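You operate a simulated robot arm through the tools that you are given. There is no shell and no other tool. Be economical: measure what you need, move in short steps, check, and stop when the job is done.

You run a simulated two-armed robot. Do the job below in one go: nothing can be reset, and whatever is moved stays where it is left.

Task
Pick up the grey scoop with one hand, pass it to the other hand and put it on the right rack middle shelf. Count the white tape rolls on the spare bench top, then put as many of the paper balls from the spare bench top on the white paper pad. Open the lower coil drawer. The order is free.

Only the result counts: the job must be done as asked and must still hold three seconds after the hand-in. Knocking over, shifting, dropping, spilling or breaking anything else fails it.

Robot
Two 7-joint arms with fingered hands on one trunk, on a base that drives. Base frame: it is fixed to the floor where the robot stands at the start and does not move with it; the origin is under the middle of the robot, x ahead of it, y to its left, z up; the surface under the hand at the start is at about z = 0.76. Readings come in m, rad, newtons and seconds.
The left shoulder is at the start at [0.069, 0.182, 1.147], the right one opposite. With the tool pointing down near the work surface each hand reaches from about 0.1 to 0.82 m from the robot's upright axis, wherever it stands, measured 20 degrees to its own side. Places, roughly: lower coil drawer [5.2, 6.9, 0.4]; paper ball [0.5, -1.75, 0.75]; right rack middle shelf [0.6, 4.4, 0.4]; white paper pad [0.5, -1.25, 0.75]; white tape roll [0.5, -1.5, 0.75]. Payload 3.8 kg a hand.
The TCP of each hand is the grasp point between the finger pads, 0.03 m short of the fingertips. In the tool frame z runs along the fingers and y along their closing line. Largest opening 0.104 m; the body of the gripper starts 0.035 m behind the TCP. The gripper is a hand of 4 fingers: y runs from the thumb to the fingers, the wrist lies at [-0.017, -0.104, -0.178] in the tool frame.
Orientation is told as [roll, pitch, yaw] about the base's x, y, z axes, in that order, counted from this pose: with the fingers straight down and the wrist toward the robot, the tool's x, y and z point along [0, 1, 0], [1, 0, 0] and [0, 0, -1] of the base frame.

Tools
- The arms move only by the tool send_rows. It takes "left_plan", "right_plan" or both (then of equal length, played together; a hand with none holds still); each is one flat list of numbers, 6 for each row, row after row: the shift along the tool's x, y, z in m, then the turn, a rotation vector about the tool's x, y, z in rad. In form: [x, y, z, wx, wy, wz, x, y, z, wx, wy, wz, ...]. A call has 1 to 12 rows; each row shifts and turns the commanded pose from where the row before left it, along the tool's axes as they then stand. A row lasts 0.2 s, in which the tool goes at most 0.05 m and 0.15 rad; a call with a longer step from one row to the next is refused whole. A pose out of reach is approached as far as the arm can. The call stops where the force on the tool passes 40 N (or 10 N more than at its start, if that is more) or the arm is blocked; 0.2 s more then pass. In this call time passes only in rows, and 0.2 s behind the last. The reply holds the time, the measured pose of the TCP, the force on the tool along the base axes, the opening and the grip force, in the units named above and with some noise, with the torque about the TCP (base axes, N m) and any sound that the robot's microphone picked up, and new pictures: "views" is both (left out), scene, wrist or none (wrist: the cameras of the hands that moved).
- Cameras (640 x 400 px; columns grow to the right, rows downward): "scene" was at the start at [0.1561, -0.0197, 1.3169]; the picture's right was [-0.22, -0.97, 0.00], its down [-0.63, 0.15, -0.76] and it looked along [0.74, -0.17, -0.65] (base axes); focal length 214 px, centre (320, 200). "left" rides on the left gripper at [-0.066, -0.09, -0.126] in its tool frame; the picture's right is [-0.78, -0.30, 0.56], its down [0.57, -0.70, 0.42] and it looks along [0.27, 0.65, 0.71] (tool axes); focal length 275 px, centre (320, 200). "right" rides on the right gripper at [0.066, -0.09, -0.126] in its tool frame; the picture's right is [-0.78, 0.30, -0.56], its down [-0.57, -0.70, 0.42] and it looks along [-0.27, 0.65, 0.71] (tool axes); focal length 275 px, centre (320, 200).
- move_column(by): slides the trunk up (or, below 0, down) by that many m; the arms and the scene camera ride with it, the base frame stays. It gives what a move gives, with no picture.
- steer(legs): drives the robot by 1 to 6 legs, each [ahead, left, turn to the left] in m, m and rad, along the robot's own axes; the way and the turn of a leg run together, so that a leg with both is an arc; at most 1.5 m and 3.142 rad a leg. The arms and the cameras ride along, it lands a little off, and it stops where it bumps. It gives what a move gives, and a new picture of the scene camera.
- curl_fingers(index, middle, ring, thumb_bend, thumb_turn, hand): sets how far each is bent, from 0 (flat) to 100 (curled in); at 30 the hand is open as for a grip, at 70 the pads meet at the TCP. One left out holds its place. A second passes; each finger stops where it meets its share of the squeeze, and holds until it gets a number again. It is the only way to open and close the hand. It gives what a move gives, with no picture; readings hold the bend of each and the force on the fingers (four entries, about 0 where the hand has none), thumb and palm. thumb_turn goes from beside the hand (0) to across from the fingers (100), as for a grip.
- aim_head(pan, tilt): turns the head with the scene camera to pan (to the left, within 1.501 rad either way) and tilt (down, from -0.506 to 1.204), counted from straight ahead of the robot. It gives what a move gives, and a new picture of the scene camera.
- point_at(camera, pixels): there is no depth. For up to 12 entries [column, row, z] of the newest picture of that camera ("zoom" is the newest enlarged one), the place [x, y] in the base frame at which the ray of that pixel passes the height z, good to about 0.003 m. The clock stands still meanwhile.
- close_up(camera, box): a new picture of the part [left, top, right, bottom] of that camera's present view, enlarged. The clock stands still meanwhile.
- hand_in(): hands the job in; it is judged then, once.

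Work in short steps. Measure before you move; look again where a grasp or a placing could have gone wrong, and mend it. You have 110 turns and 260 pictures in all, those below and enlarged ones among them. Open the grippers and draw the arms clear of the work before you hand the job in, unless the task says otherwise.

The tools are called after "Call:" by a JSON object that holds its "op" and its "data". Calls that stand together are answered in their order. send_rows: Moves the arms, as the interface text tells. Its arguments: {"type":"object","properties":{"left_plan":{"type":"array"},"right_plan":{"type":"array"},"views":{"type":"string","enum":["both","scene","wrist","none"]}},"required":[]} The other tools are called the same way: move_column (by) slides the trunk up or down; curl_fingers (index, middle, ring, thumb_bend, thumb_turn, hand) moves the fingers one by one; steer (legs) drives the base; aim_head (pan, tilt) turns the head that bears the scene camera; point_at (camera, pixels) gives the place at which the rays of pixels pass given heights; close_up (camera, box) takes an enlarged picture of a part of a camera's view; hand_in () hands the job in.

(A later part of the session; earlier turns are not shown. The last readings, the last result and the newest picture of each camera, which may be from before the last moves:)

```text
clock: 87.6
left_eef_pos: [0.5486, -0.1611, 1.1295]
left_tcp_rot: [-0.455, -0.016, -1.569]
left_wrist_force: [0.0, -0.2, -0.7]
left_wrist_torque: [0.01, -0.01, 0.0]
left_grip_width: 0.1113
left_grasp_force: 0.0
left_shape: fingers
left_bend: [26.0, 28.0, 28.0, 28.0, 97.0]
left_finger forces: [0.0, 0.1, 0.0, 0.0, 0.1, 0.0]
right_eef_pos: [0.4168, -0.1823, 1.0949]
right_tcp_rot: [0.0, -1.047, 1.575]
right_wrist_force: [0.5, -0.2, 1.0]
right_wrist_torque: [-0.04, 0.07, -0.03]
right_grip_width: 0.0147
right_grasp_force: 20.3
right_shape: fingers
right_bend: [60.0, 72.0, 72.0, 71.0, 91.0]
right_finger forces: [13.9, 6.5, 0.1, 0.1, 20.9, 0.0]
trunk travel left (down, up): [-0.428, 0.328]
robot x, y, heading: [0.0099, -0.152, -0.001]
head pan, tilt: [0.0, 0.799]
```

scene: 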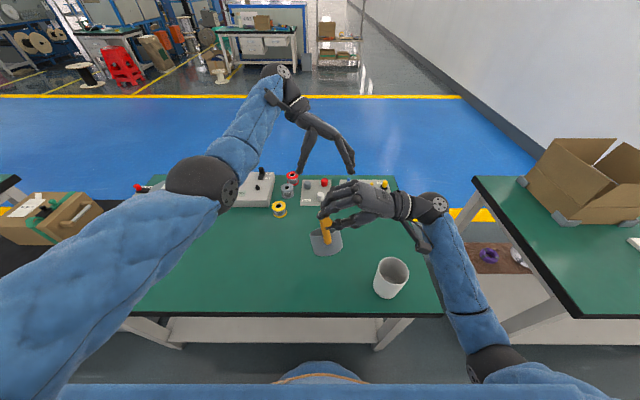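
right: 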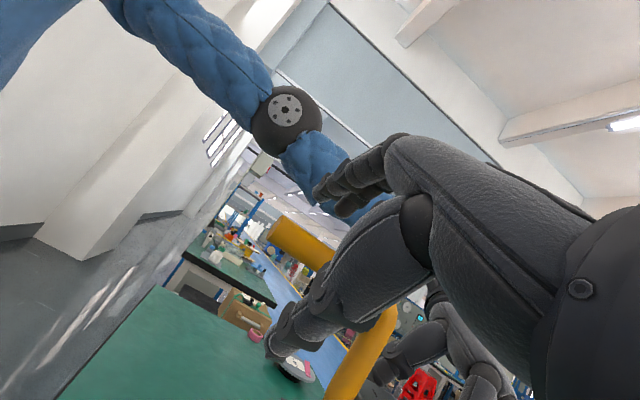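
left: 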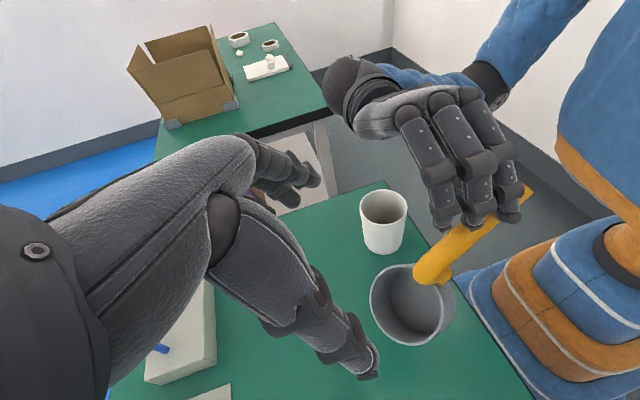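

The scoop stayed in the right hand but drooped about the grip axis. I move the left hand clear to the left and look closely at its attitude.

Call:
{"op": "send_rows", "data": {"left_plan": [-0.01, -0.03, -0.02, 0, 0, 0, -0.02, -0.04, 0, 0, 0, 0, -0.02, -0.04, 0, 0, 0, 0, -0.02, -0.04, 0, 0, 0, 0, -0.02, -0.04, 0, 0, 0, 0], "views": "both"}}

Call:
{"op": "close_up", "data": {"camera": "scene", "box": [280, 160, 400, 280]}}

Call:
{"op": "close_up", "data": {"camera": "right", "box": [160, 160, 440, 400]}}

```text
clock: 88.8
left_eef_pos: [0.4744, 0.0341, 1.1834]
left_tcp_rot: [-0.455, -0.016, -1.571]
left_wrist_force: [0.1, 0.4, -0.2]
left_wrist_torque: [-0.02, -0.05, 0.03]
left_grip_width: 0.1118
left_grasp_force: 0.0
left_shape: fingers
left_bend: [26.0, 28.0, 28.0, 28.0, 97.0]
left_finger forces: [0.1, 0.0, 0.1, 0.1, 0.1, 0.0]
right_eef_pos: [0.4164, -0.1811, 1.0976]
right_tcp_rot: [0.0, -1.046, 1.577]
right_wrist_force: [-0.5, 1.1, -0.1]
right_wrist_torque: [-0.04, 0.05, 0.01]
right_grip_width: 0.0146
right_grasp_force: 20.3
right_shape: fingers
right_bend: [60.0, 72.0, 72.0, 71.0, 91.0]
right_finger forces: [13.7, 6.5, 0.1, 0.0, 20.8, 0.0]
trunk travel left (down, up): [-0.428, 0.328]
robot x, y, heading: [0.0104, -0.1493, 0.006]
head pan, tilt: [0.0, 0.799]
```

scene: 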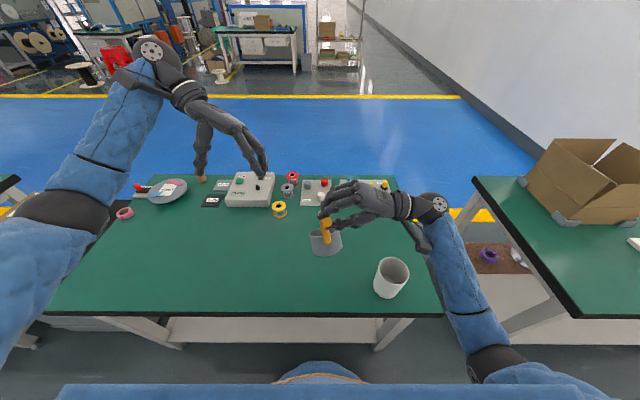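
left: 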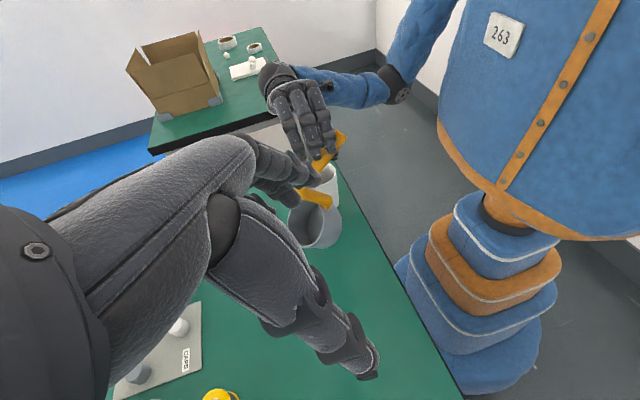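

```text
3.33 times, centred on (340, 220) of scene
```

zoom: 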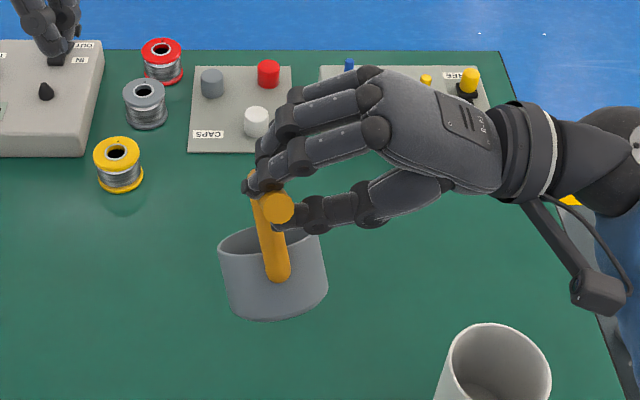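

```text
1.67 times, centred on (300, 280) of right
```

zoom: 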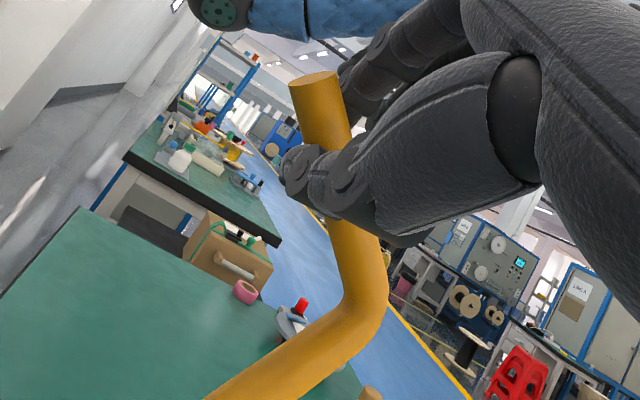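

The scoop hangs nose-down, rotated about the closing axis. I turn the right hand back to fingers-down so that this rotation becomes a pure pitch, which I can then cancel by pitching the hand.

Call:
{"op": "send_rows", "data": {"right_plan": [0, 0, 0, 0.131, 0, 0, 0, 0, 0, 0.131, 0, 0, 0, 0, 0, 0.131, 0, 0, 0, 0, 0, 0.131, 0, 0, 0, 0, 0, 0.131, 0, 0, 0, 0, 0, 0.131, 0, 0, 0, 0, 0, 0.131, 0, 0, 0, 0, 0, 0.13, 0, 0], "views": "both"}}

Call:
{"op": "close_up", "data": {"camera": "scene", "box": [280, 160, 400, 280]}}

Call:
{"op": "close_up", "data": {"camera": "left", "box": [240, 80, 400, 280]}}

```text
clock: 90.6
left_eef_pos: [0.4757, 0.0335, 1.1839]
left_tcp_rot: [-0.454, -0.015, -1.571]
left_wrist_force: [-0.1, 0.1, 0.0]
left_wrist_torque: [0.03, 0.0, -0.02]
left_grip_width: 0.1116
left_grasp_force: 0.0
left_shape: fingers
left_bend: [26.0, 28.0, 28.0, 28.0, 97.0]
left_finger forces: [0.0, 0.1, 0.0, 0.1, 0.0, 0.0]
right_eef_pos: [0.4176, -0.1813, 1.0943]
right_tcp_rot: [-0.001, 0.005, 1.574]
right_wrist_force: [0.8, 1.0, -0.5]
right_wrist_torque: [0.14, -0.04, 0.02]
right_grip_width: 0.0106
right_grasp_force: 18.8
right_shape: fingers
right_bend: [62.0, 71.0, 72.0, 71.0, 92.0]
right_finger forces: [8.5, 10.6, 0.0, 0.0, 18.7, 0.0]
trunk travel left (down, up): [-0.428, 0.328]
robot x, y, heading: [0.0102, -0.1495, 0.009]
head pan, tilt: [0.0, 0.799]
```

scene: 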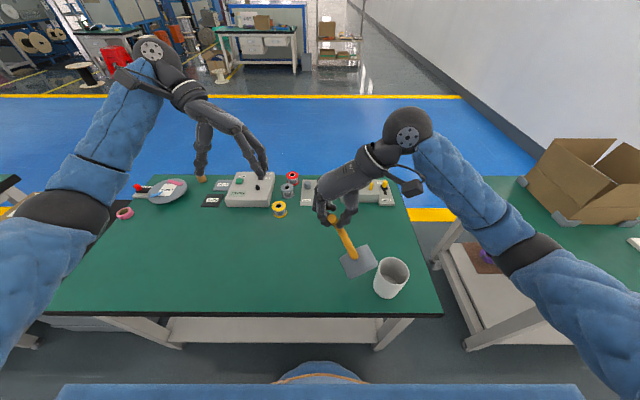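
right: 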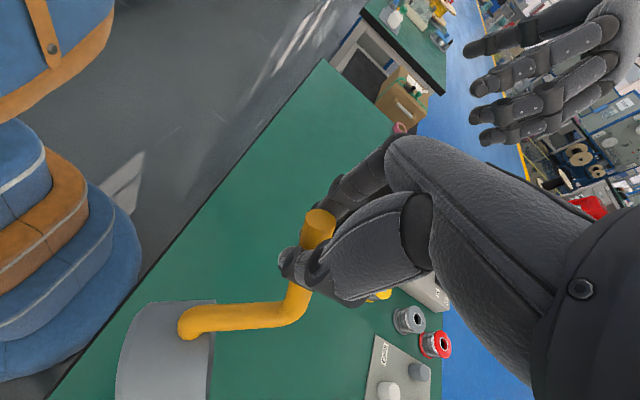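

```text
3.33 times, centred on (340, 220) of scene
```

zoom: 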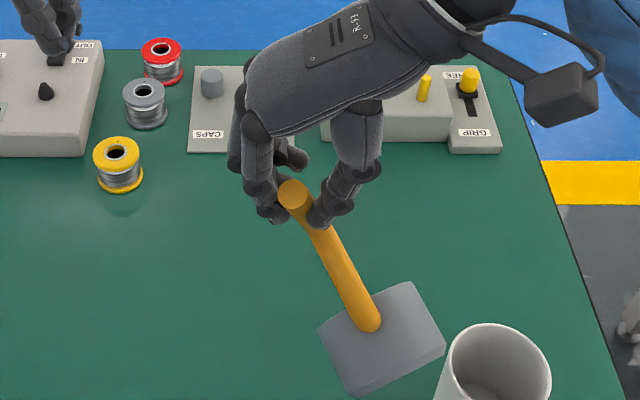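

```text
2.00 times, centred on (320, 180) of left
```

zoom: 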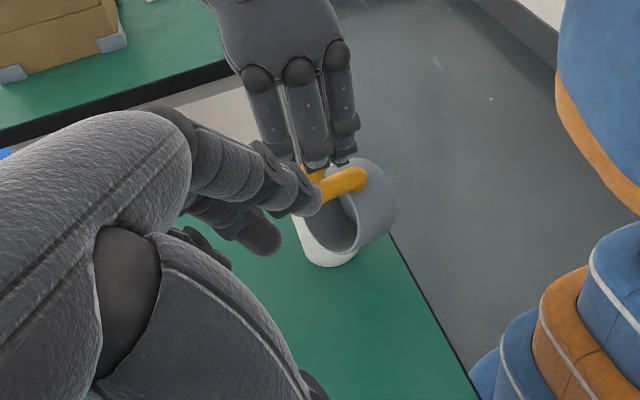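

The scoop swung to hang from the grip — a fingertip grip on the handle is too weak. I'll set it back upright on clear bench space: first shift left away from the mug and tilt the hand 30° so the handle hangs straight, then re-measure.

Call:
{"op": "send_rows", "data": {"right_plan": [0, 0.03, 0, 0, 0, 0, 0, 0.035, 0, 0, 0, 0, 0, 0.035, 0, 0, 0, 0, 0, 0, 0, -0.13, 0, 0, 0, 0, 0, -0.13, 0, 0, 0, 0, 0, -0.13, 0, 0, 0, 0, 0, -0.13, 0, 0], "left_plan": [0, -0.03, 0, 0, 0, 0, 0, -0.035, 0, 0, 0, 0, 0, -0.035, 0, 0, 0, 0, 0, -0.03, 0, 0, 0, 0, 0, 0, 0, 0, 0, 0, 0, 0, 0, 0, 0, 0, 0, 0, 0, 0, 0, 0], "views": "both"}}

Call:
{"op": "close_up", "data": {"camera": "scene", "box": [240, 160, 380, 300]}}

```text
clock: 92.2
left_eef_pos: [0.4753, 0.1619, 1.1794]
left_tcp_rot: [-0.457, -0.015, -1.569]
left_wrist_force: [0.5, 0.8, 1.5]
left_wrist_torque: [-0.04, -0.02, -0.02]
left_grip_width: 0.1116
left_grasp_force: 0.1
left_shape: fingers
left_bend: [26.0, 28.0, 28.0, 28.0, 97.0]
left_finger forces: [0.0, 0.1, 0.0, 0.0, 0.0, 0.1]
right_eef_pos: [0.416, -0.0794, 1.0959]
right_tcp_rot: [0.0, -0.522, 1.576]
right_wrist_force: [-0.4, -0.6, 0.6]
right_wrist_torque: [0.0, -0.07, -0.02]
right_grip_width: 0.0103
right_grasp_force: 18.2
right_shape: fingers
right_bend: [62.0, 71.0, 72.0, 71.0, 92.0]
right_finger forces: [9.8, 8.5, 0.0, 0.0, 17.4, 0.1]
trunk travel left (down, up): [-0.428, 0.328]
robot x, y, heading: [0.0094, -0.1482, 0.008]
head pan, tilt: [0.0, 0.799]
```

scene: 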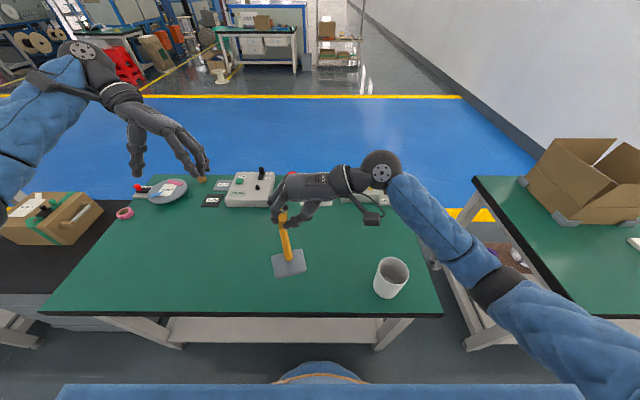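
right: 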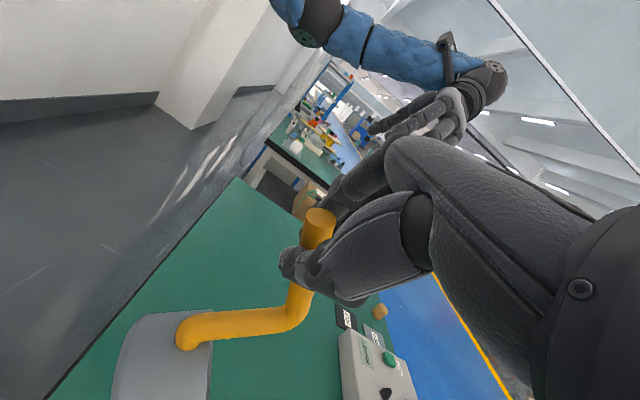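
left: 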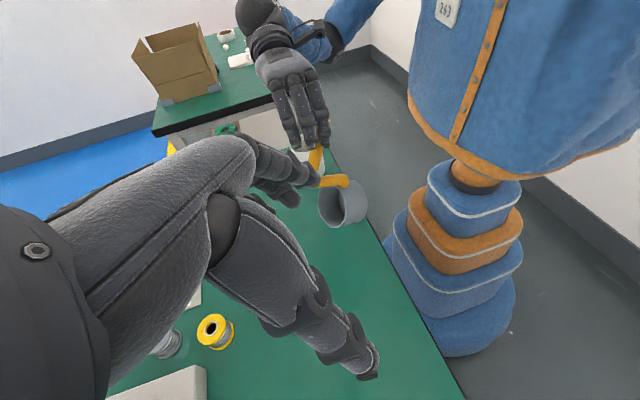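

```text
2.86 times, centred on (310, 230) of scene
```

zoom: 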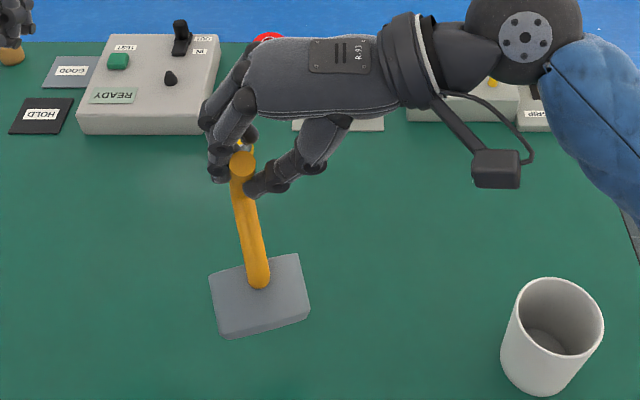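

I zoom the left view to understand the scoop's attitude.

Call:
{"op": "close_up", "data": {"camera": "left", "box": [250, 110, 410, 240]}}

Call:
{"op": "close_up", "data": {"camera": "right", "box": [80, 160, 400, 400]}}

```text
3.08 times, centred on (330, 175) of left
```

zoom: 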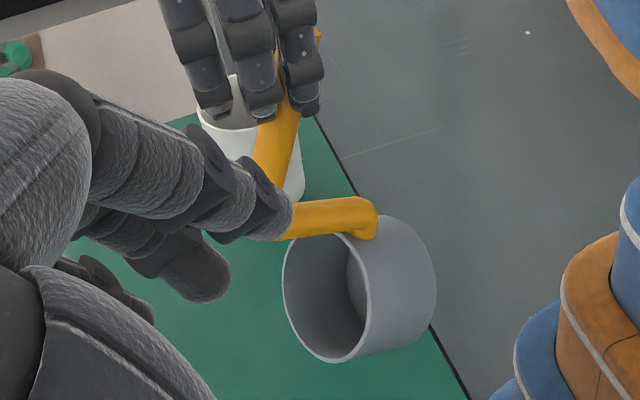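

```text
1.67 times, centred on (240, 280) of right
```

zoom: 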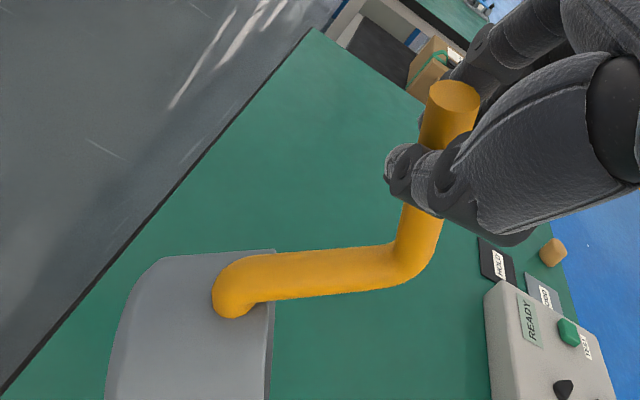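

Now clear: handle hangs vertical, pot below toward the robot, opening facing away. I'll tip it upright by lowering until the pot's lower edge touches and pulling the handle back in an arc. First I move 0.2 m forward and lower 0.14 m over free bench.

Call:
{"op": "send_rows", "data": {"right_plan": [-0.04, 0, 0, 0, 0, 0, -0.04, 0, 0, 0, 0, 0, -0.04, 0, 0, 0, 0, 0, -0.04, 0, 0, 0, 0, 0, -0.04, 0, 0, 0, 0, 0, 0, -0.015, 0.026, 0, 0, 0, 0, -0.015, 0.026, 0, 0, 0, 0, -0.015, 0.026, 0, 0, 0, 0, -0.015, 0.026, 0, 0, 0, 0, -0.01, 0.0173, 0, 0, 0], "views": "both"}}

Call:
{"op": "close_up", "data": {"camera": "scene", "box": [240, 130, 380, 270]}}

Call:
{"op": "close_up", "data": {"camera": "left", "box": [200, 100, 440, 300]}}

```text
clock: 94.4
left_eef_pos: [0.477, 0.1638, 1.1797]
left_tcp_rot: [-0.455, -0.016, -1.572]
left_wrist_force: [0.7, -0.1, 0.5]
left_wrist_torque: [0.02, 0.04, -0.01]
left_grip_width: 0.1118
left_grasp_force: 0.1
left_shape: fingers
left_bend: [26.0, 28.0, 28.0, 28.0, 97.0]
left_finger forces: [0.1, 0.1, 0.0, 0.1, 0.1, 0.0]
right_eef_pos: [0.5955, -0.0789, 0.9551]
right_tcp_rot: [0.002, -0.518, 1.575]
right_wrist_force: [-0.4, -0.1, 0.4]
right_wrist_torque: [-0.03, 0.03, 0.02]
right_grip_width: 0.0002
right_grasp_force: 0.0
right_shape: fingers
right_bend: [71.0, 73.0, 72.0, 76.0, 95.0]
right_finger forces: [0.1, 0.0, 0.1, 0.0, 0.0, 0.0]
right hand out of reach, approached as far as the arm can: row 8, 9, 10
trunk travel left (down, up): [-0.428, 0.328]
robot x, y, heading: [0.0089, -0.1493, 0.004]
head pan, tilt: [0.0, 0.799]
```

scene: 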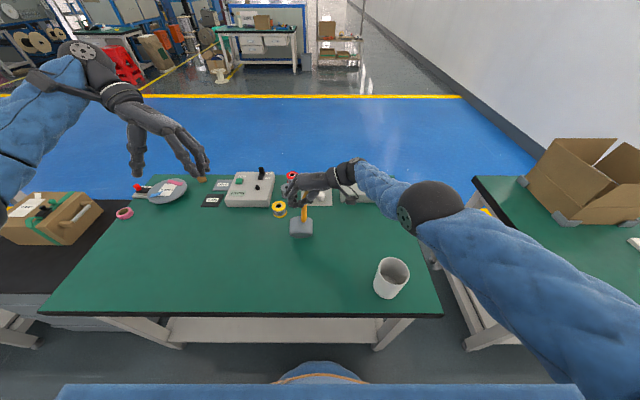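
right: 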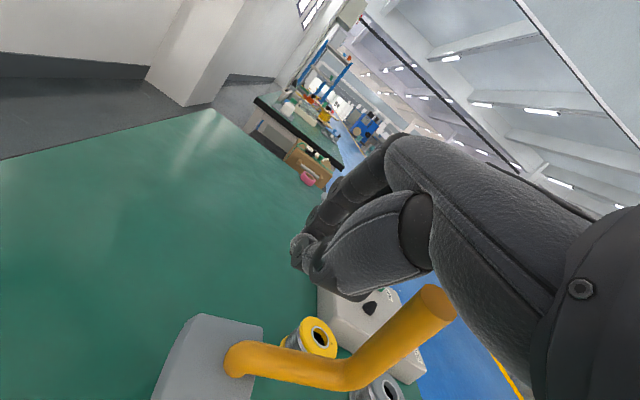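

```text
2.86 times, centred on (310, 200) of scene
```

zoom: 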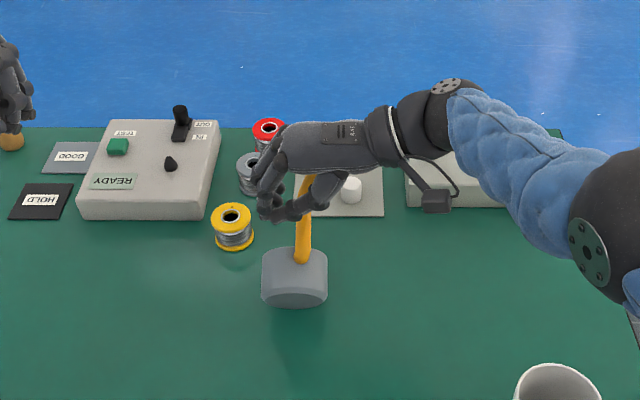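

```text
2.00 times, centred on (320, 200) of left
```

zoom: 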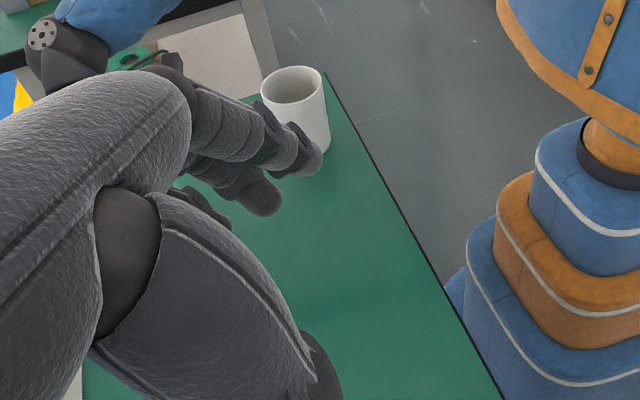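

The handle slipped out of the right hand; the scoop now seems to stand on its side on the bench. I lower the head view to see its state.

Call:
{"op": "aim_head", "data": {"pan": 0.05, "tilt": 0.8}}

Call:
{"op": "close_up", "data": {"camera": "scene", "box": [260, 150, 360, 240]}}

Call:
{"op": "close_up", "data": {"camera": "right", "box": [0, 0, 640, 400]}}

```text
clock: 95.0
left_eef_pos: [0.4756, 0.1625, 1.1798]
left_tcp_rot: [-0.455, -0.016, -1.571]
left_wrist_force: [-0.5, 0.2, 0.6]
left_wrist_torque: [0.04, -0.01, -0.03]
left_grip_width: 0.1116
left_grasp_force: 0.1
left_shape: fingers
left_bend: [26.0, 28.0, 28.0, 28.0, 97.0]
left_finger forces: [0.0, 0.0, 0.1, 0.0, 0.0, 0.0]
right_eef_pos: [0.5938, -0.0771, 0.9572]
right_tcp_rot: [0.001, -0.519, 1.576]
right_wrist_force: [0.5, 0.5, 1.0]
right_wrist_torque: [0.0, 0.03, -0.01]
right_grip_width: 0.0
right_grasp_force: 0.0
right_shape: fingers
right_bend: [71.0, 73.0, 72.0, 76.0, 95.0]
right_finger forces: [0.0, 0.0, 0.0, 0.1, 0.0, 0.0]
trunk travel left (down, up): [-0.428, 0.328]
robot x, y, heading: [0.0085, -0.152, 0.001]
head pan, tilt: [0.051, 0.799]
```

scene: 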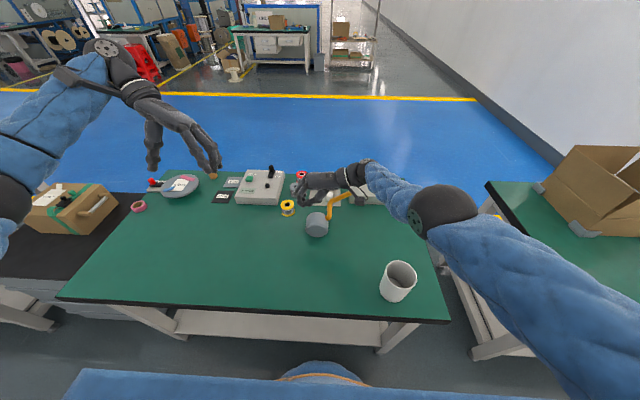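

```text
4.44 times, centred on (310, 195) of scene
```

zoom: 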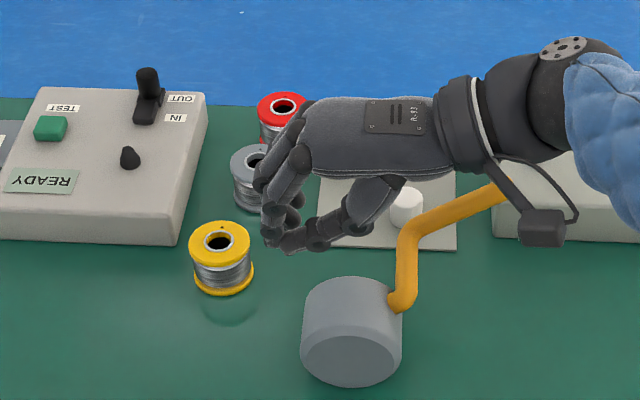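

```text
1.00 times, centred on (320, 200) of right (not enlarged: the box is as wide or as high as the picture)
```

zoom: 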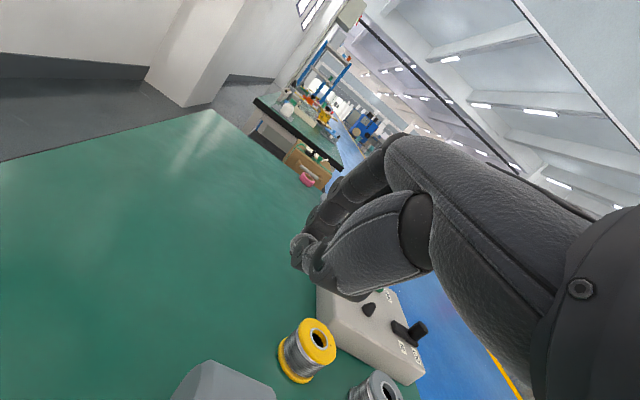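

The scoop is on its side rolling gently to the right. I raise the right hand clear upwards and look again.

Call:
{"op": "send_rows", "data": {"right_plan": [0, 0.015, -0.026, 0, 0, 0, 0, 0.015, -0.026, 0, 0, 0, 0, 0.015, -0.026, 0, 0, 0, 0, 0.015, -0.026, 0, 0, 0, 0.03, -0.02, -0.035, 0, 0, 0, 0.03, -0.02, -0.035, 0, 0, 0, 0.03, -0.02, -0.035, 0, 0, 0, 0.03, -0.02, -0.035, 0, 0, 0, 0.03, -0.02, -0.035, 0, 0, 0], "views": "scene"}}

Call:
{"op": "close_up", "data": {"camera": "scene", "box": [260, 150, 400, 250]}}

```text
refused: row 5 steps farther than a row can; nothing moved
```

```text
4.00 times, centred on (330, 200) of scene
```

zoom: 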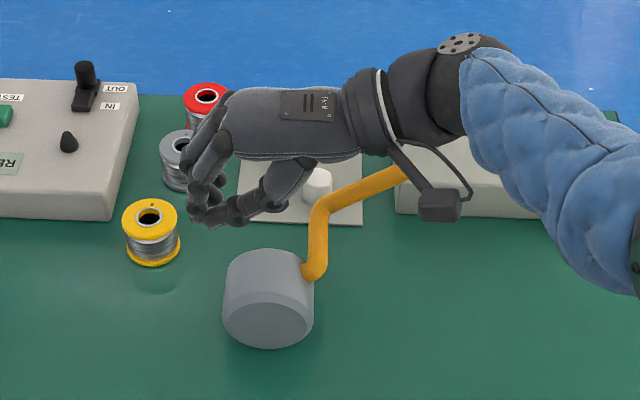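

Step too big; I resend with smaller rows.

Call:
{"op": "send_rows", "data": {"right_plan": [0, 0.015, -0.026, 0, 0, 0, 0, 0.015, -0.026, 0, 0, 0, 0, 0.015, -0.026, 0, 0, 0, 0, 0.015, -0.026, 0, 0, 0, 0.02, -0.015, -0.03, 0, 0, 0, 0.02, -0.015, -0.03, 0, 0, 0, 0.02, -0.015, -0.03, 0, 0, 0, 0.02, -0.015, -0.03, 0, 0, 0, 0.02, -0.015, -0.03, 0, 0, 0, 0.02, -0.015, -0.03, 0, 0, 0], "views": "scene"}}

Call:
{"op": "close_up", "data": {"camera": "scene", "box": [260, 150, 400, 250]}}

```text
clock: 97.2
left_eef_pos: [0.475, 0.1617, 1.1798]
left_tcp_rot: [-0.453, -0.017, -1.57]
left_wrist_force: [0.4, -0.3, -0.3]
left_wrist_torque: [0.02, -0.01, 0.0]
left_grip_width: 0.1116
left_grasp_force: 0.1
left_shape: fingers
left_bend: [26.0, 28.0, 28.0, 28.0, 97.0]
left_finger forces: [0.0, 0.0, 0.0, 0.0, 0.0, 0.0]
right_eef_pos: [0.6519, -0.2232, 1.1665]
right_tcp_rot: [0.001, -0.52, 1.577]
right_wrist_force: [0.1, 0.2, 0.0]
right_wrist_torque: [0.01, 0.04, -0.03]
right_grip_width: 0.0001
right_grasp_force: 0.1
right_shape: fingers
right_bend: [71.0, 73.0, 72.0, 76.0, 95.0]
right_finger forces: [0.0, 0.0, 0.0, 0.1, 0.0, 0.0]
right hand out of reach, approached as far as the arm can: row 1, 2, 3, 4, 5, 6, 7, 8, 9, 10
trunk travel left (down, up): [-0.428, 0.328]
robot x, y, heading: [0.0088, -0.1542, 0.005]
head pan, tilt: [0.051, 0.799]
```

scene: 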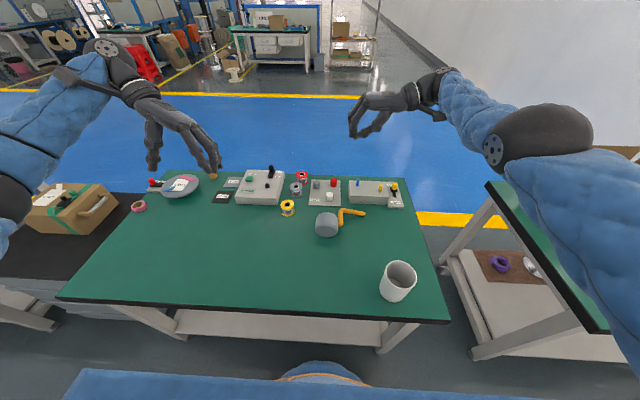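

```text
4.00 times, centred on (330, 200) of scene
```

zoom: 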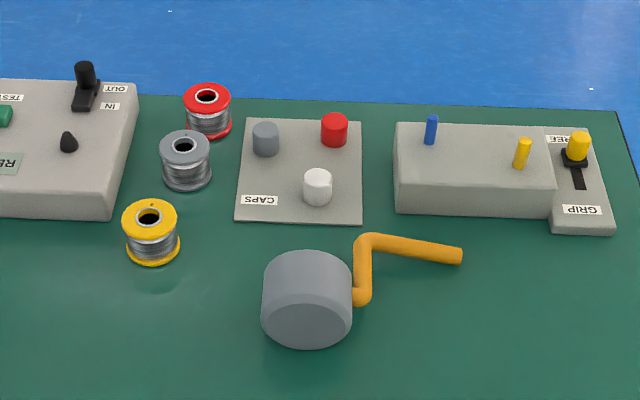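

The scoop now lies on its side clear of everything, handle pointing right along the bench. New plan: right hand (fingers down, yaw 0) pinches the handle and rolls the scoop upright about its base edge, then the left hand takes the pot from above. First I restore the right hand's orientation and open it.

Call:
{"op": "curl_fingers", "data": {"hand": "right", "index": 35, "middle": 35, "ring": 35, "thumb_bend": 35}}

Call:
{"op": "send_rows", "data": {"right_plan": [0, 0, 0, 0.13, 0, 0, 0, 0, 0, 0.13, 0, 0, 0, 0, 0, 0.13, 0, 0, 0, 0, 0, 0.13, 0, 0, 0, -0.03, 0, 0, 0, 0.131, 0, -0.03, 0, 0, 0, 0.131, 0, -0.03, 0, 0, 0, 0.131, 0, -0.03, 0, 0, 0, 0.131, 0, -0.03, 0, 0, 0, 0.131, 0, 0, 0, 0, 0, 0.131, 0, 0, 0, 0, 0, 0.131, 0, 0, 0, 0, 0, 0.131], "views": "none"}}

Call:
{"op": "send_rows", "data": {"right_plan": [0, 0, 0, 0, 0, 0.131, 0, 0, 0, 0, 0, 0.131, 0, 0, 0, 0, 0, 0.131, 0, 0, 0, 0, 0, 0.131], "views": "both"}}

Call:
{"op": "close_up", "data": {"camera": "scene", "box": [290, 180, 390, 250]}}

```text
clock: 98.2
left_eef_pos: [0.4767, 0.1617, 1.1799]
left_tcp_rot: [-0.455, -0.015, -1.572]
left_wrist_force: [0.3, -0.7, -0.3]
left_wrist_torque: [0.03, -0.04, -0.01]
left_grip_width: 0.1119
left_grasp_force: 0.0
left_shape: fingers
left_bend: [26.0, 28.0, 28.0, 28.0, 97.0]
left_finger forces: [0.1, 0.0, 0.0, 0.0, 0.0, 0.1]
right_eef_pos: [0.6528, -0.2212, 1.1678]
right_tcp_rot: [0.002, -0.52, 1.576]
right_wrist_force: [0.8, 0.5, 0.3]
right_wrist_torque: [0.0, -0.03, 0.02]
right_grip_width: 0.0918
right_grasp_force: 0.0
right_shape: fingers
right_bend: [35.0, 35.0, 35.0, 35.0, 97.0]
right_finger forces: [0.1, 0.0, 0.0, 0.1, 0.1, 0.0]
trunk travel left (down, up): [-0.428, 0.328]
robot x, y, heading: [0.0059, -0.1564, 0.001]
head pan, tilt: [0.051, 0.799]
```

```text
clock: 100.8
left_eef_pos: [0.4753, 0.1615, 1.1798]
left_tcp_rot: [-0.455, -0.017, -1.572]
left_wrist_force: [1.1, -0.1, 0.9]
left_wrist_torque: [-0.02, -0.02, -0.05]
left_grip_width: 0.1116
left_grasp_force: 0.0
left_shape: fingers
left_bend: [26.0, 28.0, 28.0, 28.0, 97.0]
left_finger forces: [0.0, 0.0, 0.0, 0.1, 0.1, 0.0]
right_eef_pos: [0.7445, -0.3707, 1.1839]
right_tcp_rot: [-0.002, 0.002, 0.525]
right_wrist_force: [0.0, 0.0, 0.4]
right_wrist_torque: [0.02, 0.0, 0.0]
right_grip_width: 0.0919
right_grasp_force: 0.0
right_shape: fingers
right_bend: [35.0, 35.0, 35.0, 35.0, 97.0]
right_finger forces: [0.0, 0.1, 0.1, 0.0, 0.0, 0.1]
right hand out of reach, approached as far as the arm can: row 3, 4, 5, 6, 7, 8, 9, 10, 11, 12
trunk travel left (down, up): [-0.428, 0.328]
robot x, y, heading: [0.0073, -0.1545, 0.001]
head pan, tilt: [0.051, 0.799]
```

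```text
clock: 101.8
left_eef_pos: [0.4765, 0.163, 1.1806]
left_tcp_rot: [-0.455, -0.017, -1.572]
left_wrist_force: [0.4, -0.2, -0.6]
left_wrist_torque: [0.02, -0.03, -0.01]
left_grip_width: 0.1116
left_grasp_force: 0.1
left_shape: fingers
left_bend: [26.0, 28.0, 28.0, 28.0, 97.0]
left_finger forces: [0.0, 0.0, 0.0, 0.0, 0.1, 0.1]
right_eef_pos: [0.7677, -0.3716, 1.1873]
right_tcp_rot: [0.001, 0.001, -0.001]
right_wrist_force: [0.6, -0.4, -0.2]
right_wrist_torque: [0.02, 0.0, -0.01]
right_grip_width: 0.0919
right_grasp_force: 0.1
right_shape: fingers
right_bend: [35.0, 35.0, 35.0, 35.0, 97.0]
right_finger forces: [0.0, 0.0, 0.0, 0.0, 0.0, 0.0]
right hand out of reach, approached as far as the arm can: row 1, 2, 3, 4
trunk travel left (down, up): [-0.428, 0.328]
robot x, y, heading: [0.0108, -0.1516, 0.005]
head pan, tilt: [0.051, 0.799]
```

scene: 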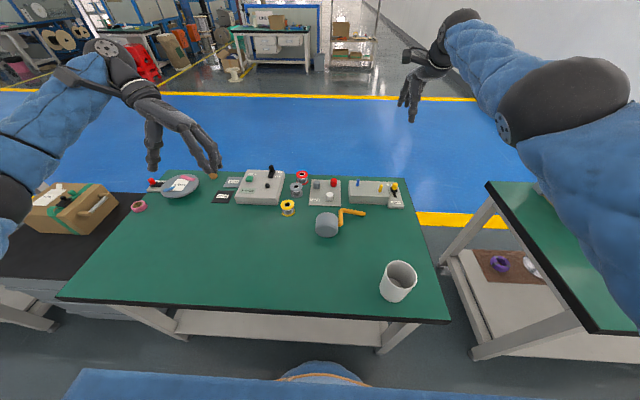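
right: 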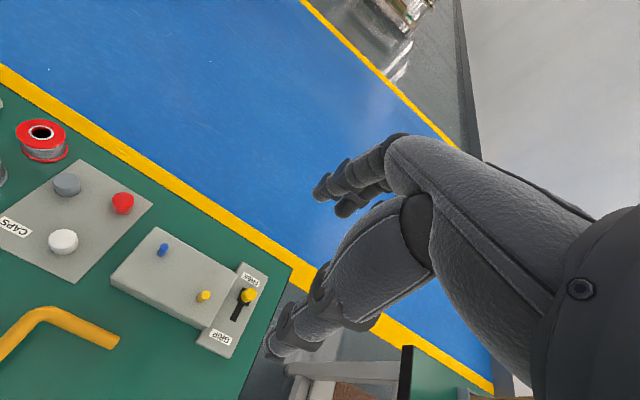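

```text
5.71 times, centred on (340, 215) of scene
```

zoom: 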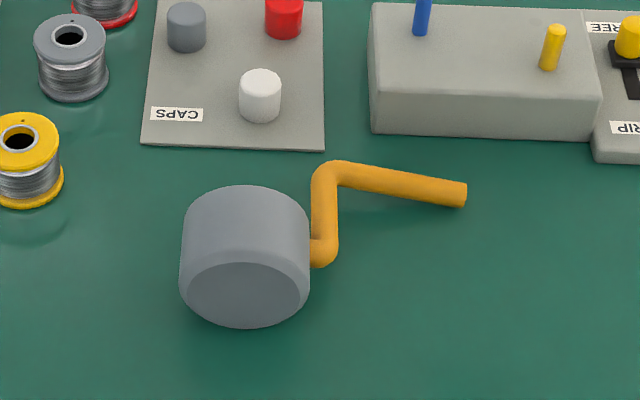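

The right arm is in a strained configuration (x off by 0.33 m from command). I command it back toward its known comfortable start pose (further right) to let it unfold.

Call:
{"op": "send_rows", "data": {"right_plan": [-0.03, 0.01, 0, 0, 0, 0, -0.03, 0.01, 0, 0, 0, 0, -0.03, 0.01, 0, 0, 0, 0, -0.03, 0.01, 0, 0, 0, 0, -0.01, 0, 0, 0, 0, 0, 0, 0, 0, 0, 0, 0, 0, 0, 0, 0, 0, 0, 0, 0, 0, 0, 0, 0], "views": "scene"}}

```text
clock: 103.6
left_eef_pos: [0.4768, 0.161, 1.18]
left_tcp_rot: [-0.455, -0.015, -1.57]
left_wrist_force: [-0.3, -0.4, -0.4]
left_wrist_torque: [-0.04, -0.01, 0.01]
left_grip_width: 0.1118
left_grasp_force: 0.1
left_shape: fingers
left_bend: [26.0, 28.0, 28.0, 28.0, 97.0]
left_finger forces: [0.0, 0.1, 0.0, 0.1, 0.0, 0.1]
right_eef_pos: [0.7627, -0.4947, 1.1748]
right_tcp_rot: [0.001, -0.003, 0.0]
right_wrist_force: [0.0, -0.2, -0.1]
right_wrist_torque: [0.02, -0.02, -0.01]
right_grip_width: 0.0916
right_grasp_force: 0.0
right_shape: fingers
right_bend: [35.0, 35.0, 35.0, 35.0, 97.0]
right_finger forces: [0.1, 0.0, 0.0, 0.1, 0.1, 0.1]
right hand out of reach, approached as far as the arm can: row 1, 2, 3, 4
trunk travel left (down, up): [-0.428, 0.328]
robot x, y, heading: [0.012, -0.1486, 0.004]
head pan, tilt: [0.051, 0.799]
```

scene: 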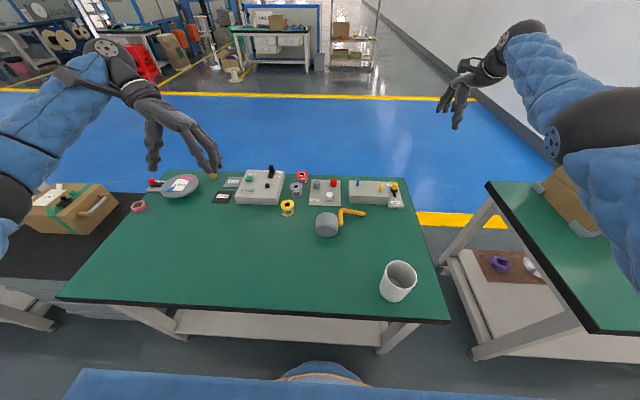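

No longer flagged; the commanded pose equals the measured one. I move the right hand back to x≈0.5 and measure the scoop from both cameras.

Call:
{"op": "send_rows", "data": {"right_plan": [0.01, -0.035, 0, 0, 0, 0, 0.01, -0.035, 0, 0, 0, 0, 0.015, -0.035, 0, 0, 0, 0, 0.015, -0.035, 0, 0, 0, 0, 0.015, -0.035, 0, 0, 0, 0, 0.02, -0.02, 0.02, 0, 0, 0, 0.02, 0, 0.02, 0, 0, 0, 0.02, 0, 0.02, 0, 0, 0], "views": "both"}}

Call:
{"op": "close_up", "data": {"camera": "scene", "box": [290, 180, 390, 250]}}

Call:
{"op": "point_at", "data": {"camera": "zoom", "pixels": [[460, 195, 0.775], [340, 172, 0.79], [340, 172, 0.8], [400, 184, 0.785], [325, 250, 0.8], [180, 285, 0.8], [310, 285, 0.8], [245, 328, 0.76], [245, 186, 0.842]]}}

```text
clock: 105.4
left_eef_pos: [0.4755, 0.163, 1.1804]
left_tcp_rot: [-0.456, -0.015, -1.572]
left_wrist_force: [-0.3, -0.4, 0.4]
left_wrist_torque: [-0.04, 0.03, 0.02]
left_grip_width: 0.1117
left_grasp_force: 0.0
left_shape: fingers
left_bend: [26.0, 28.0, 28.0, 28.0, 97.0]
left_finger forces: [0.0, 0.0, 0.0, 0.1, 0.0, 0.1]
right_eef_pos: [0.7727, -0.4021, 1.1415]
right_tcp_rot: [0.001, 0.001, 0.0]
right_wrist_force: [0.3, 0.5, -0.2]
right_wrist_torque: [0.02, 0.03, -0.01]
right_grip_width: 0.0919
right_grasp_force: 0.1
right_shape: fingers
right_bend: [35.0, 35.0, 35.0, 35.0, 97.0]
right_finger forces: [0.1, 0.0, 0.0, 0.0, 0.1, 0.0]
right hand out of reach, approached as far as the arm can: row 1, 2, 3, 4, 5, 6, 7, 8
trunk travel left (down, up): [-0.428, 0.328]
robot x, y, heading: [0.0106, -0.1527, 0.006]
head pan, tilt: [0.051, 0.799]
```

scene: 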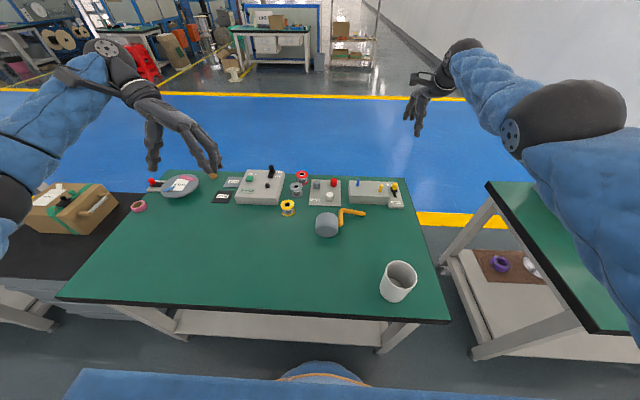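
right: 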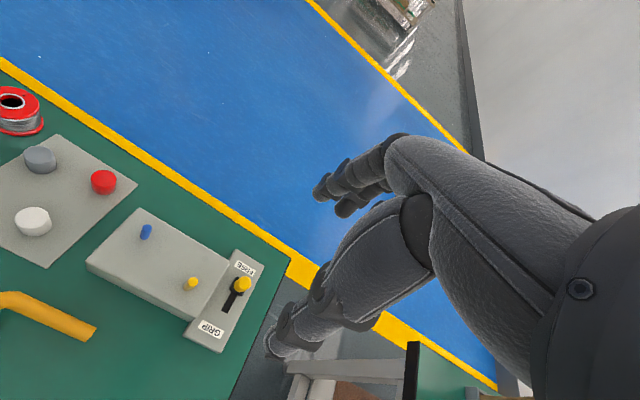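

```text
5.71 times, centred on (340, 215) of scene
```

zoom: 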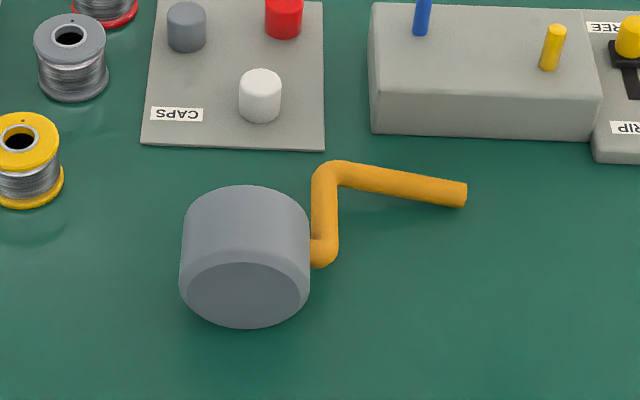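

```text
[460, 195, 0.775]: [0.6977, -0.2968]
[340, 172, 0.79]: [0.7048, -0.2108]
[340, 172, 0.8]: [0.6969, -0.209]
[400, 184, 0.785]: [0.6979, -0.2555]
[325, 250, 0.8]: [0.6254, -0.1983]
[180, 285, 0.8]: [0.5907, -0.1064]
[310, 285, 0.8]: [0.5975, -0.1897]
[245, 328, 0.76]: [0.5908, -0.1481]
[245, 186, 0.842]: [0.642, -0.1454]
```

The right arm resists moving inward in this posture. I retrace the path that worked: turn to yaw +90° here, and then slide back to (0.45,-0.52), where that orientation was comfortable before.

Call:
{"op": "send_rows", "data": {"right_plan": [0, 0, 0, 0, 0, -0.131, 0, 0, 0, 0, 0, -0.131, 0, 0, 0, 0, 0, -0.131, 0, 0, 0, 0, 0, -0.131, 0, 0, 0, 0, 0, -0.131, 0, 0, 0, 0, 0, -0.131, 0, 0, 0, 0, 0, -0.131, 0, 0, 0, 0, 0, -0.131, 0, 0, 0, 0, 0, -0.131, 0, 0, 0, 0, 0, -0.131, 0, 0, 0, 0, 0, -0.131, 0, 0, 0, 0, 0, -0.13], "views": "none"}}

Call:
{"op": "send_rows", "data": {"right_plan": [0.035, -0.015, 0, 0, 0, 0, 0.035, -0.015, 0, 0, 0, 0, 0.035, -0.015, 0, 0, 0, 0, 0.035, -0.015, 0, 0, 0, 0, 0.035, -0.015, 0, 0, 0, 0, 0.035, -0.015, 0, 0, 0, 0, 0.035, -0.015, 0, 0, 0, 0, 0.035, -0.015, 0, 0, 0, 0], "views": "scene"}}

```text
clock: 108.0
left_eef_pos: [0.4756, 0.1624, 1.1799]
left_tcp_rot: [-0.455, -0.016, -1.57]
left_wrist_force: [-0.1, 0.3, -0.3]
left_wrist_torque: [0.0, 0.04, -0.02]
left_grip_width: 0.1115
left_grasp_force: 0.0
left_shape: fingers
left_bend: [26.0, 28.0, 28.0, 28.0, 97.0]
left_finger forces: [0.0, 0.1, 0.0, 0.0, 0.1, 0.0]
right_eef_pos: [0.6457, -0.3932, 1.124]
right_tcp_rot: [-0.001, 0.002, 1.576]
right_wrist_force: [-0.8, 0.1, 0.1]
right_wrist_torque: [0.0, -0.02, 0.0]
right_grip_width: 0.092
right_grasp_force: 0.0
right_shape: fingers
right_bend: [35.0, 35.0, 35.0, 35.0, 97.0]
right_finger forces: [0.0, 0.0, 0.1, 0.0, 0.1, 0.0]
right hand out of reach, approached as far as the arm can: row 2, 3, 4, 5, 7, 8, 9, 10, 11, 12
trunk travel left (down, up): [-0.428, 0.328]
robot x, y, heading: [0.0066, -0.1522, 0.002]
head pan, tilt: [0.051, 0.799]
```

```text
clock: 109.8
left_eef_pos: [0.4744, 0.1609, 1.1793]
left_tcp_rot: [-0.456, -0.016, -1.57]
left_wrist_force: [1.0, -0.2, -0.3]
left_wrist_torque: [0.03, -0.04, 0.01]
left_grip_width: 0.1117
left_grasp_force: 0.0
left_shape: fingers
left_bend: [26.0, 28.0, 28.0, 28.0, 97.0]
left_finger forces: [0.0, 0.1, 0.1, 0.0, 0.0, 0.0]
right_eef_pos: [0.5815, -0.5851, 1.134]
right_tcp_rot: [0.0, -0.001, 1.576]
right_wrist_force: [-0.1, 0.6, 0.3]
right_wrist_torque: [0.02, -0.01, 0.02]
right_grip_width: 0.0919
right_grasp_force: 0.0
right_shape: fingers
right_bend: [35.0, 35.0, 35.0, 35.0, 97.0]
right_finger forces: [0.1, 0.1, 0.0, 0.0, 0.0, 0.0]
right hand out of reach, approached as far as the arm can: row 1, 2, 3, 4, 5, 6, 7, 8
trunk travel left (down, up): [-0.428, 0.328]
robot x, y, heading: [0.007, -0.1512, -0.001]
head pan, tilt: [0.051, 0.799]
```

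scene: 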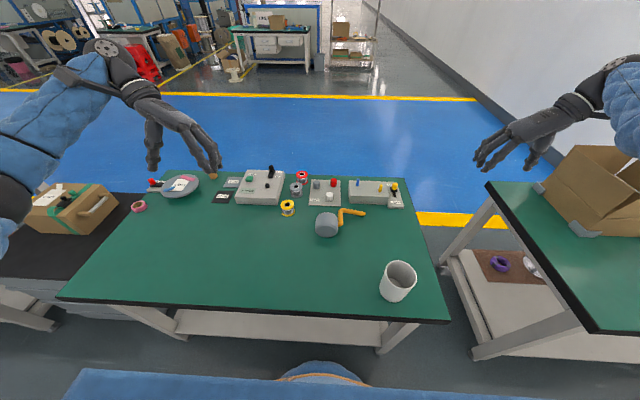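

The elbow has swung high. Tilting the hand to fingers-left (the earlier good pose at (0.435,-0.517,1.165), tilt 60°) should bring it down; I do that and slide back.

Call:
{"op": "send_rows", "data": {"right_plan": [0, 0, 0, -0.131, 0, 0, 0, 0, 0, -0.131, 0, 0, 0, 0, 0, -0.131, 0, 0, 0, 0, 0, -0.131, 0, 0, 0, 0, 0, -0.131, 0, 0, 0, 0, 0, -0.131, 0, 0, 0, 0, 0, -0.131, 0, 0, 0, 0, 0, -0.131, 0, 0, 0, 0, 0, -0.131, 0, 0, 0, 0, 0, -0.131, 0, 0], "views": "none"}}

Call:
{"op": "send_rows", "data": {"right_plan": [0.035, 0, 0, 0, 0, 0, 0.035, 0, 0, 0, 0, 0, 0.035, 0, 0, 0, 0, 0, 0.035, 0, 0, 0, 0, 0, 0, 0, 0, 0, 0, 0], "views": "scene"}}

```text
clock: 112.0
left_eef_pos: [0.4749, 0.161, 1.1801]
left_tcp_rot: [-0.457, -0.015, -1.57]
left_wrist_force: [0.6, 0.3, 0.3]
left_wrist_torque: [0.0, 0.01, -0.01]
left_grip_width: 0.1116
left_grasp_force: 0.2
left_shape: fingers
left_bend: [26.0, 28.0, 28.0, 28.0, 97.0]
left_finger forces: [0.1, 0.0, 0.0, 0.0, 0.0, 0.1]
right_eef_pos: [0.5364, -0.5846, 1.2034]
right_tcp_rot: [-0.033, -0.595, 1.583]
right_wrist_force: [-0.2, 0.9, 1.1]
right_wrist_torque: [0.01, 0.01, 0.04]
right_grip_width: 0.0921
right_grasp_force: 0.0
right_shape: fingers
right_bend: [35.0, 35.0, 35.0, 35.0, 97.0]
right_finger forces: [0.0, 0.0, 0.0, 0.1, 0.1, 0.0]
right hand out of reach, approached as far as the arm can: row 1, 2, 3, 4, 5, 6, 7, 8, 9, 10
trunk travel left (down, up): [-0.428, 0.328]
robot x, y, heading: [0.0052, -0.1544, 0.004]
head pan, tilt: [0.051, 0.799]
```

```text
clock: 113.2
left_eef_pos: [0.4768, 0.1611, 1.1798]
left_tcp_rot: [-0.455, -0.015, -1.572]
left_wrist_force: [-1.1, -0.2, -0.5]
left_wrist_torque: [0.0, -0.02, 0.02]
left_grip_width: 0.1115
left_grasp_force: 0.1
left_shape: fingers
left_bend: [26.0, 28.0, 28.0, 28.0, 97.0]
left_finger forces: [0.0, 0.0, 0.1, 0.0, 0.0, 0.1]
right_eef_pos: [0.3976, -0.5811, 1.2001]
right_tcp_rot: [-0.033, -0.596, 1.581]
right_wrist_force: [0.0, -0.7, 0.3]
right_wrist_torque: [0.04, 0.0, -0.02]
right_grip_width: 0.0922
right_grasp_force: 0.0
right_shape: fingers
right_bend: [35.0, 35.0, 35.0, 35.0, 97.0]
right_finger forces: [0.0, 0.0, 0.0, 0.0, 0.0, 0.0]
trunk travel left (down, up): [-0.428, 0.328]
robot x, y, heading: [0.0076, -0.1525, 0.006]
head pan, tilt: [0.051, 0.799]
```

scene: 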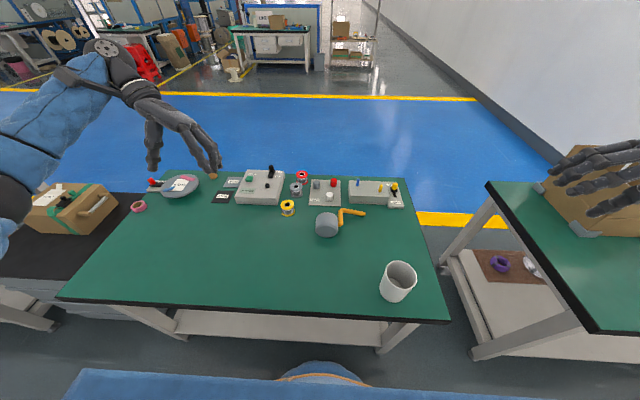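

It moves freely again. I now undo the tilt and yaw to return to fingers-down, yaw 0.

Call:
{"op": "send_rows", "data": {"right_plan": [0, 0, 0, 0.119, 0, 0, 0, 0, 0, 0.119, 0, 0, 0, 0, 0, 0.119, 0, 0, 0, 0, 0, 0.119, 0, 0, 0, 0, 0, 0.119, 0.033, 0], "views": "none"}}

Call:
{"op": "send_rows", "data": {"right_plan": [0, 0, 0, 0, 0, 0.131, 0, 0, 0, 0, 0, 0.131, 0, 0, 0, 0, 0, 0.131, 0, 0, 0, 0, 0, 0.131, 0, 0, 0, 0, 0, 0.131, 0, 0, 0, 0, 0, 0.131, 0, 0, 0, 0, 0, 0.131, 0, 0, 0, 0, 0, 0.131, 0, 0, 0, 0, 0, 0.131, 0, 0, 0, 0, 0, 0.131, 0, 0, 0, 0, 0, 0.131, 0, 0, 0, 0, 0, 0.13], "views": "scene"}}

```text
clock: 114.4
left_eef_pos: [0.4759, 0.1628, 1.1791]
left_tcp_rot: [-0.453, -0.016, -1.571]
left_wrist_force: [0.4, 0.6, 0.3]
left_wrist_torque: [0.01, 0.02, -0.02]
left_grip_width: 0.1116
left_grasp_force: 0.1
left_shape: fingers
left_bend: [26.0, 28.0, 28.0, 28.0, 97.0]
left_finger forces: [0.1, 0.1, 0.0, 0.0, 0.1, 0.0]
right_eef_pos: [0.3974, -0.583, 1.1991]
right_tcp_rot: [0.004, 0.001, 1.562]
right_wrist_force: [-0.6, 1.1, -0.3]
right_wrist_torque: [-0.01, -0.02, -0.01]
right_grip_width: 0.0923
right_grasp_force: 0.0
right_shape: fingers
right_bend: [35.0, 35.0, 35.0, 35.0, 97.0]
right_finger forces: [0.0, 0.0, 0.0, 0.0, 0.0, 0.1]
trunk travel left (down, up): [-0.428, 0.328]
robot x, y, heading: [0.01, -0.1536, 0.0]
head pan, tilt: [0.051, 0.799]
```

```text
clock: 117.0
left_eef_pos: [0.4752, 0.1618, 1.1792]
left_tcp_rot: [-0.455, -0.017, -1.572]
left_wrist_force: [-0.7, -0.5, 0.5]
left_wrist_torque: [-0.02, -0.02, 0.0]
left_grip_width: 0.1119
left_grasp_force: 0.0
left_shape: fingers
left_bend: [26.0, 28.0, 28.0, 28.0, 97.0]
left_finger forces: [0.0, 0.0, 0.0, 0.0, 0.1, 0.0]
right_eef_pos: [0.3968, -0.5833, 1.1997]
right_tcp_rot: [0.0, 0.005, -0.01]
right_wrist_force: [0.1, -0.1, 0.8]
right_wrist_torque: [0.03, 0.04, -0.02]
right_grip_width: 0.0921
right_grasp_force: 0.1
right_shape: fingers
right_bend: [35.0, 35.0, 35.0, 35.0, 97.0]
right_finger forces: [0.0, 0.0, 0.0, 0.0, 0.0, 0.0]
trunk travel left (down, up): [-0.428, 0.328]
robot x, y, heading: [0.0025, -0.1512, -0.0]
head pan, tilt: [0.051, 0.799]
```

scene: 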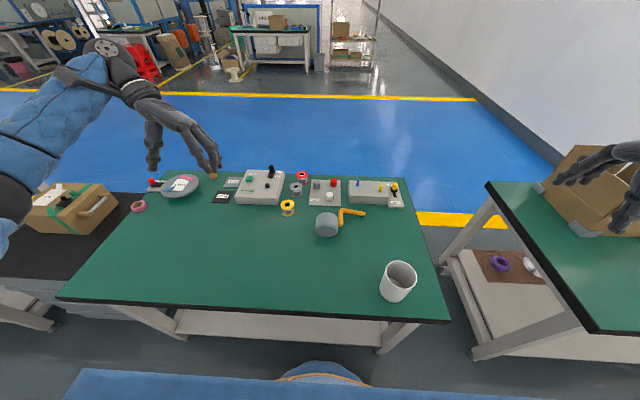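

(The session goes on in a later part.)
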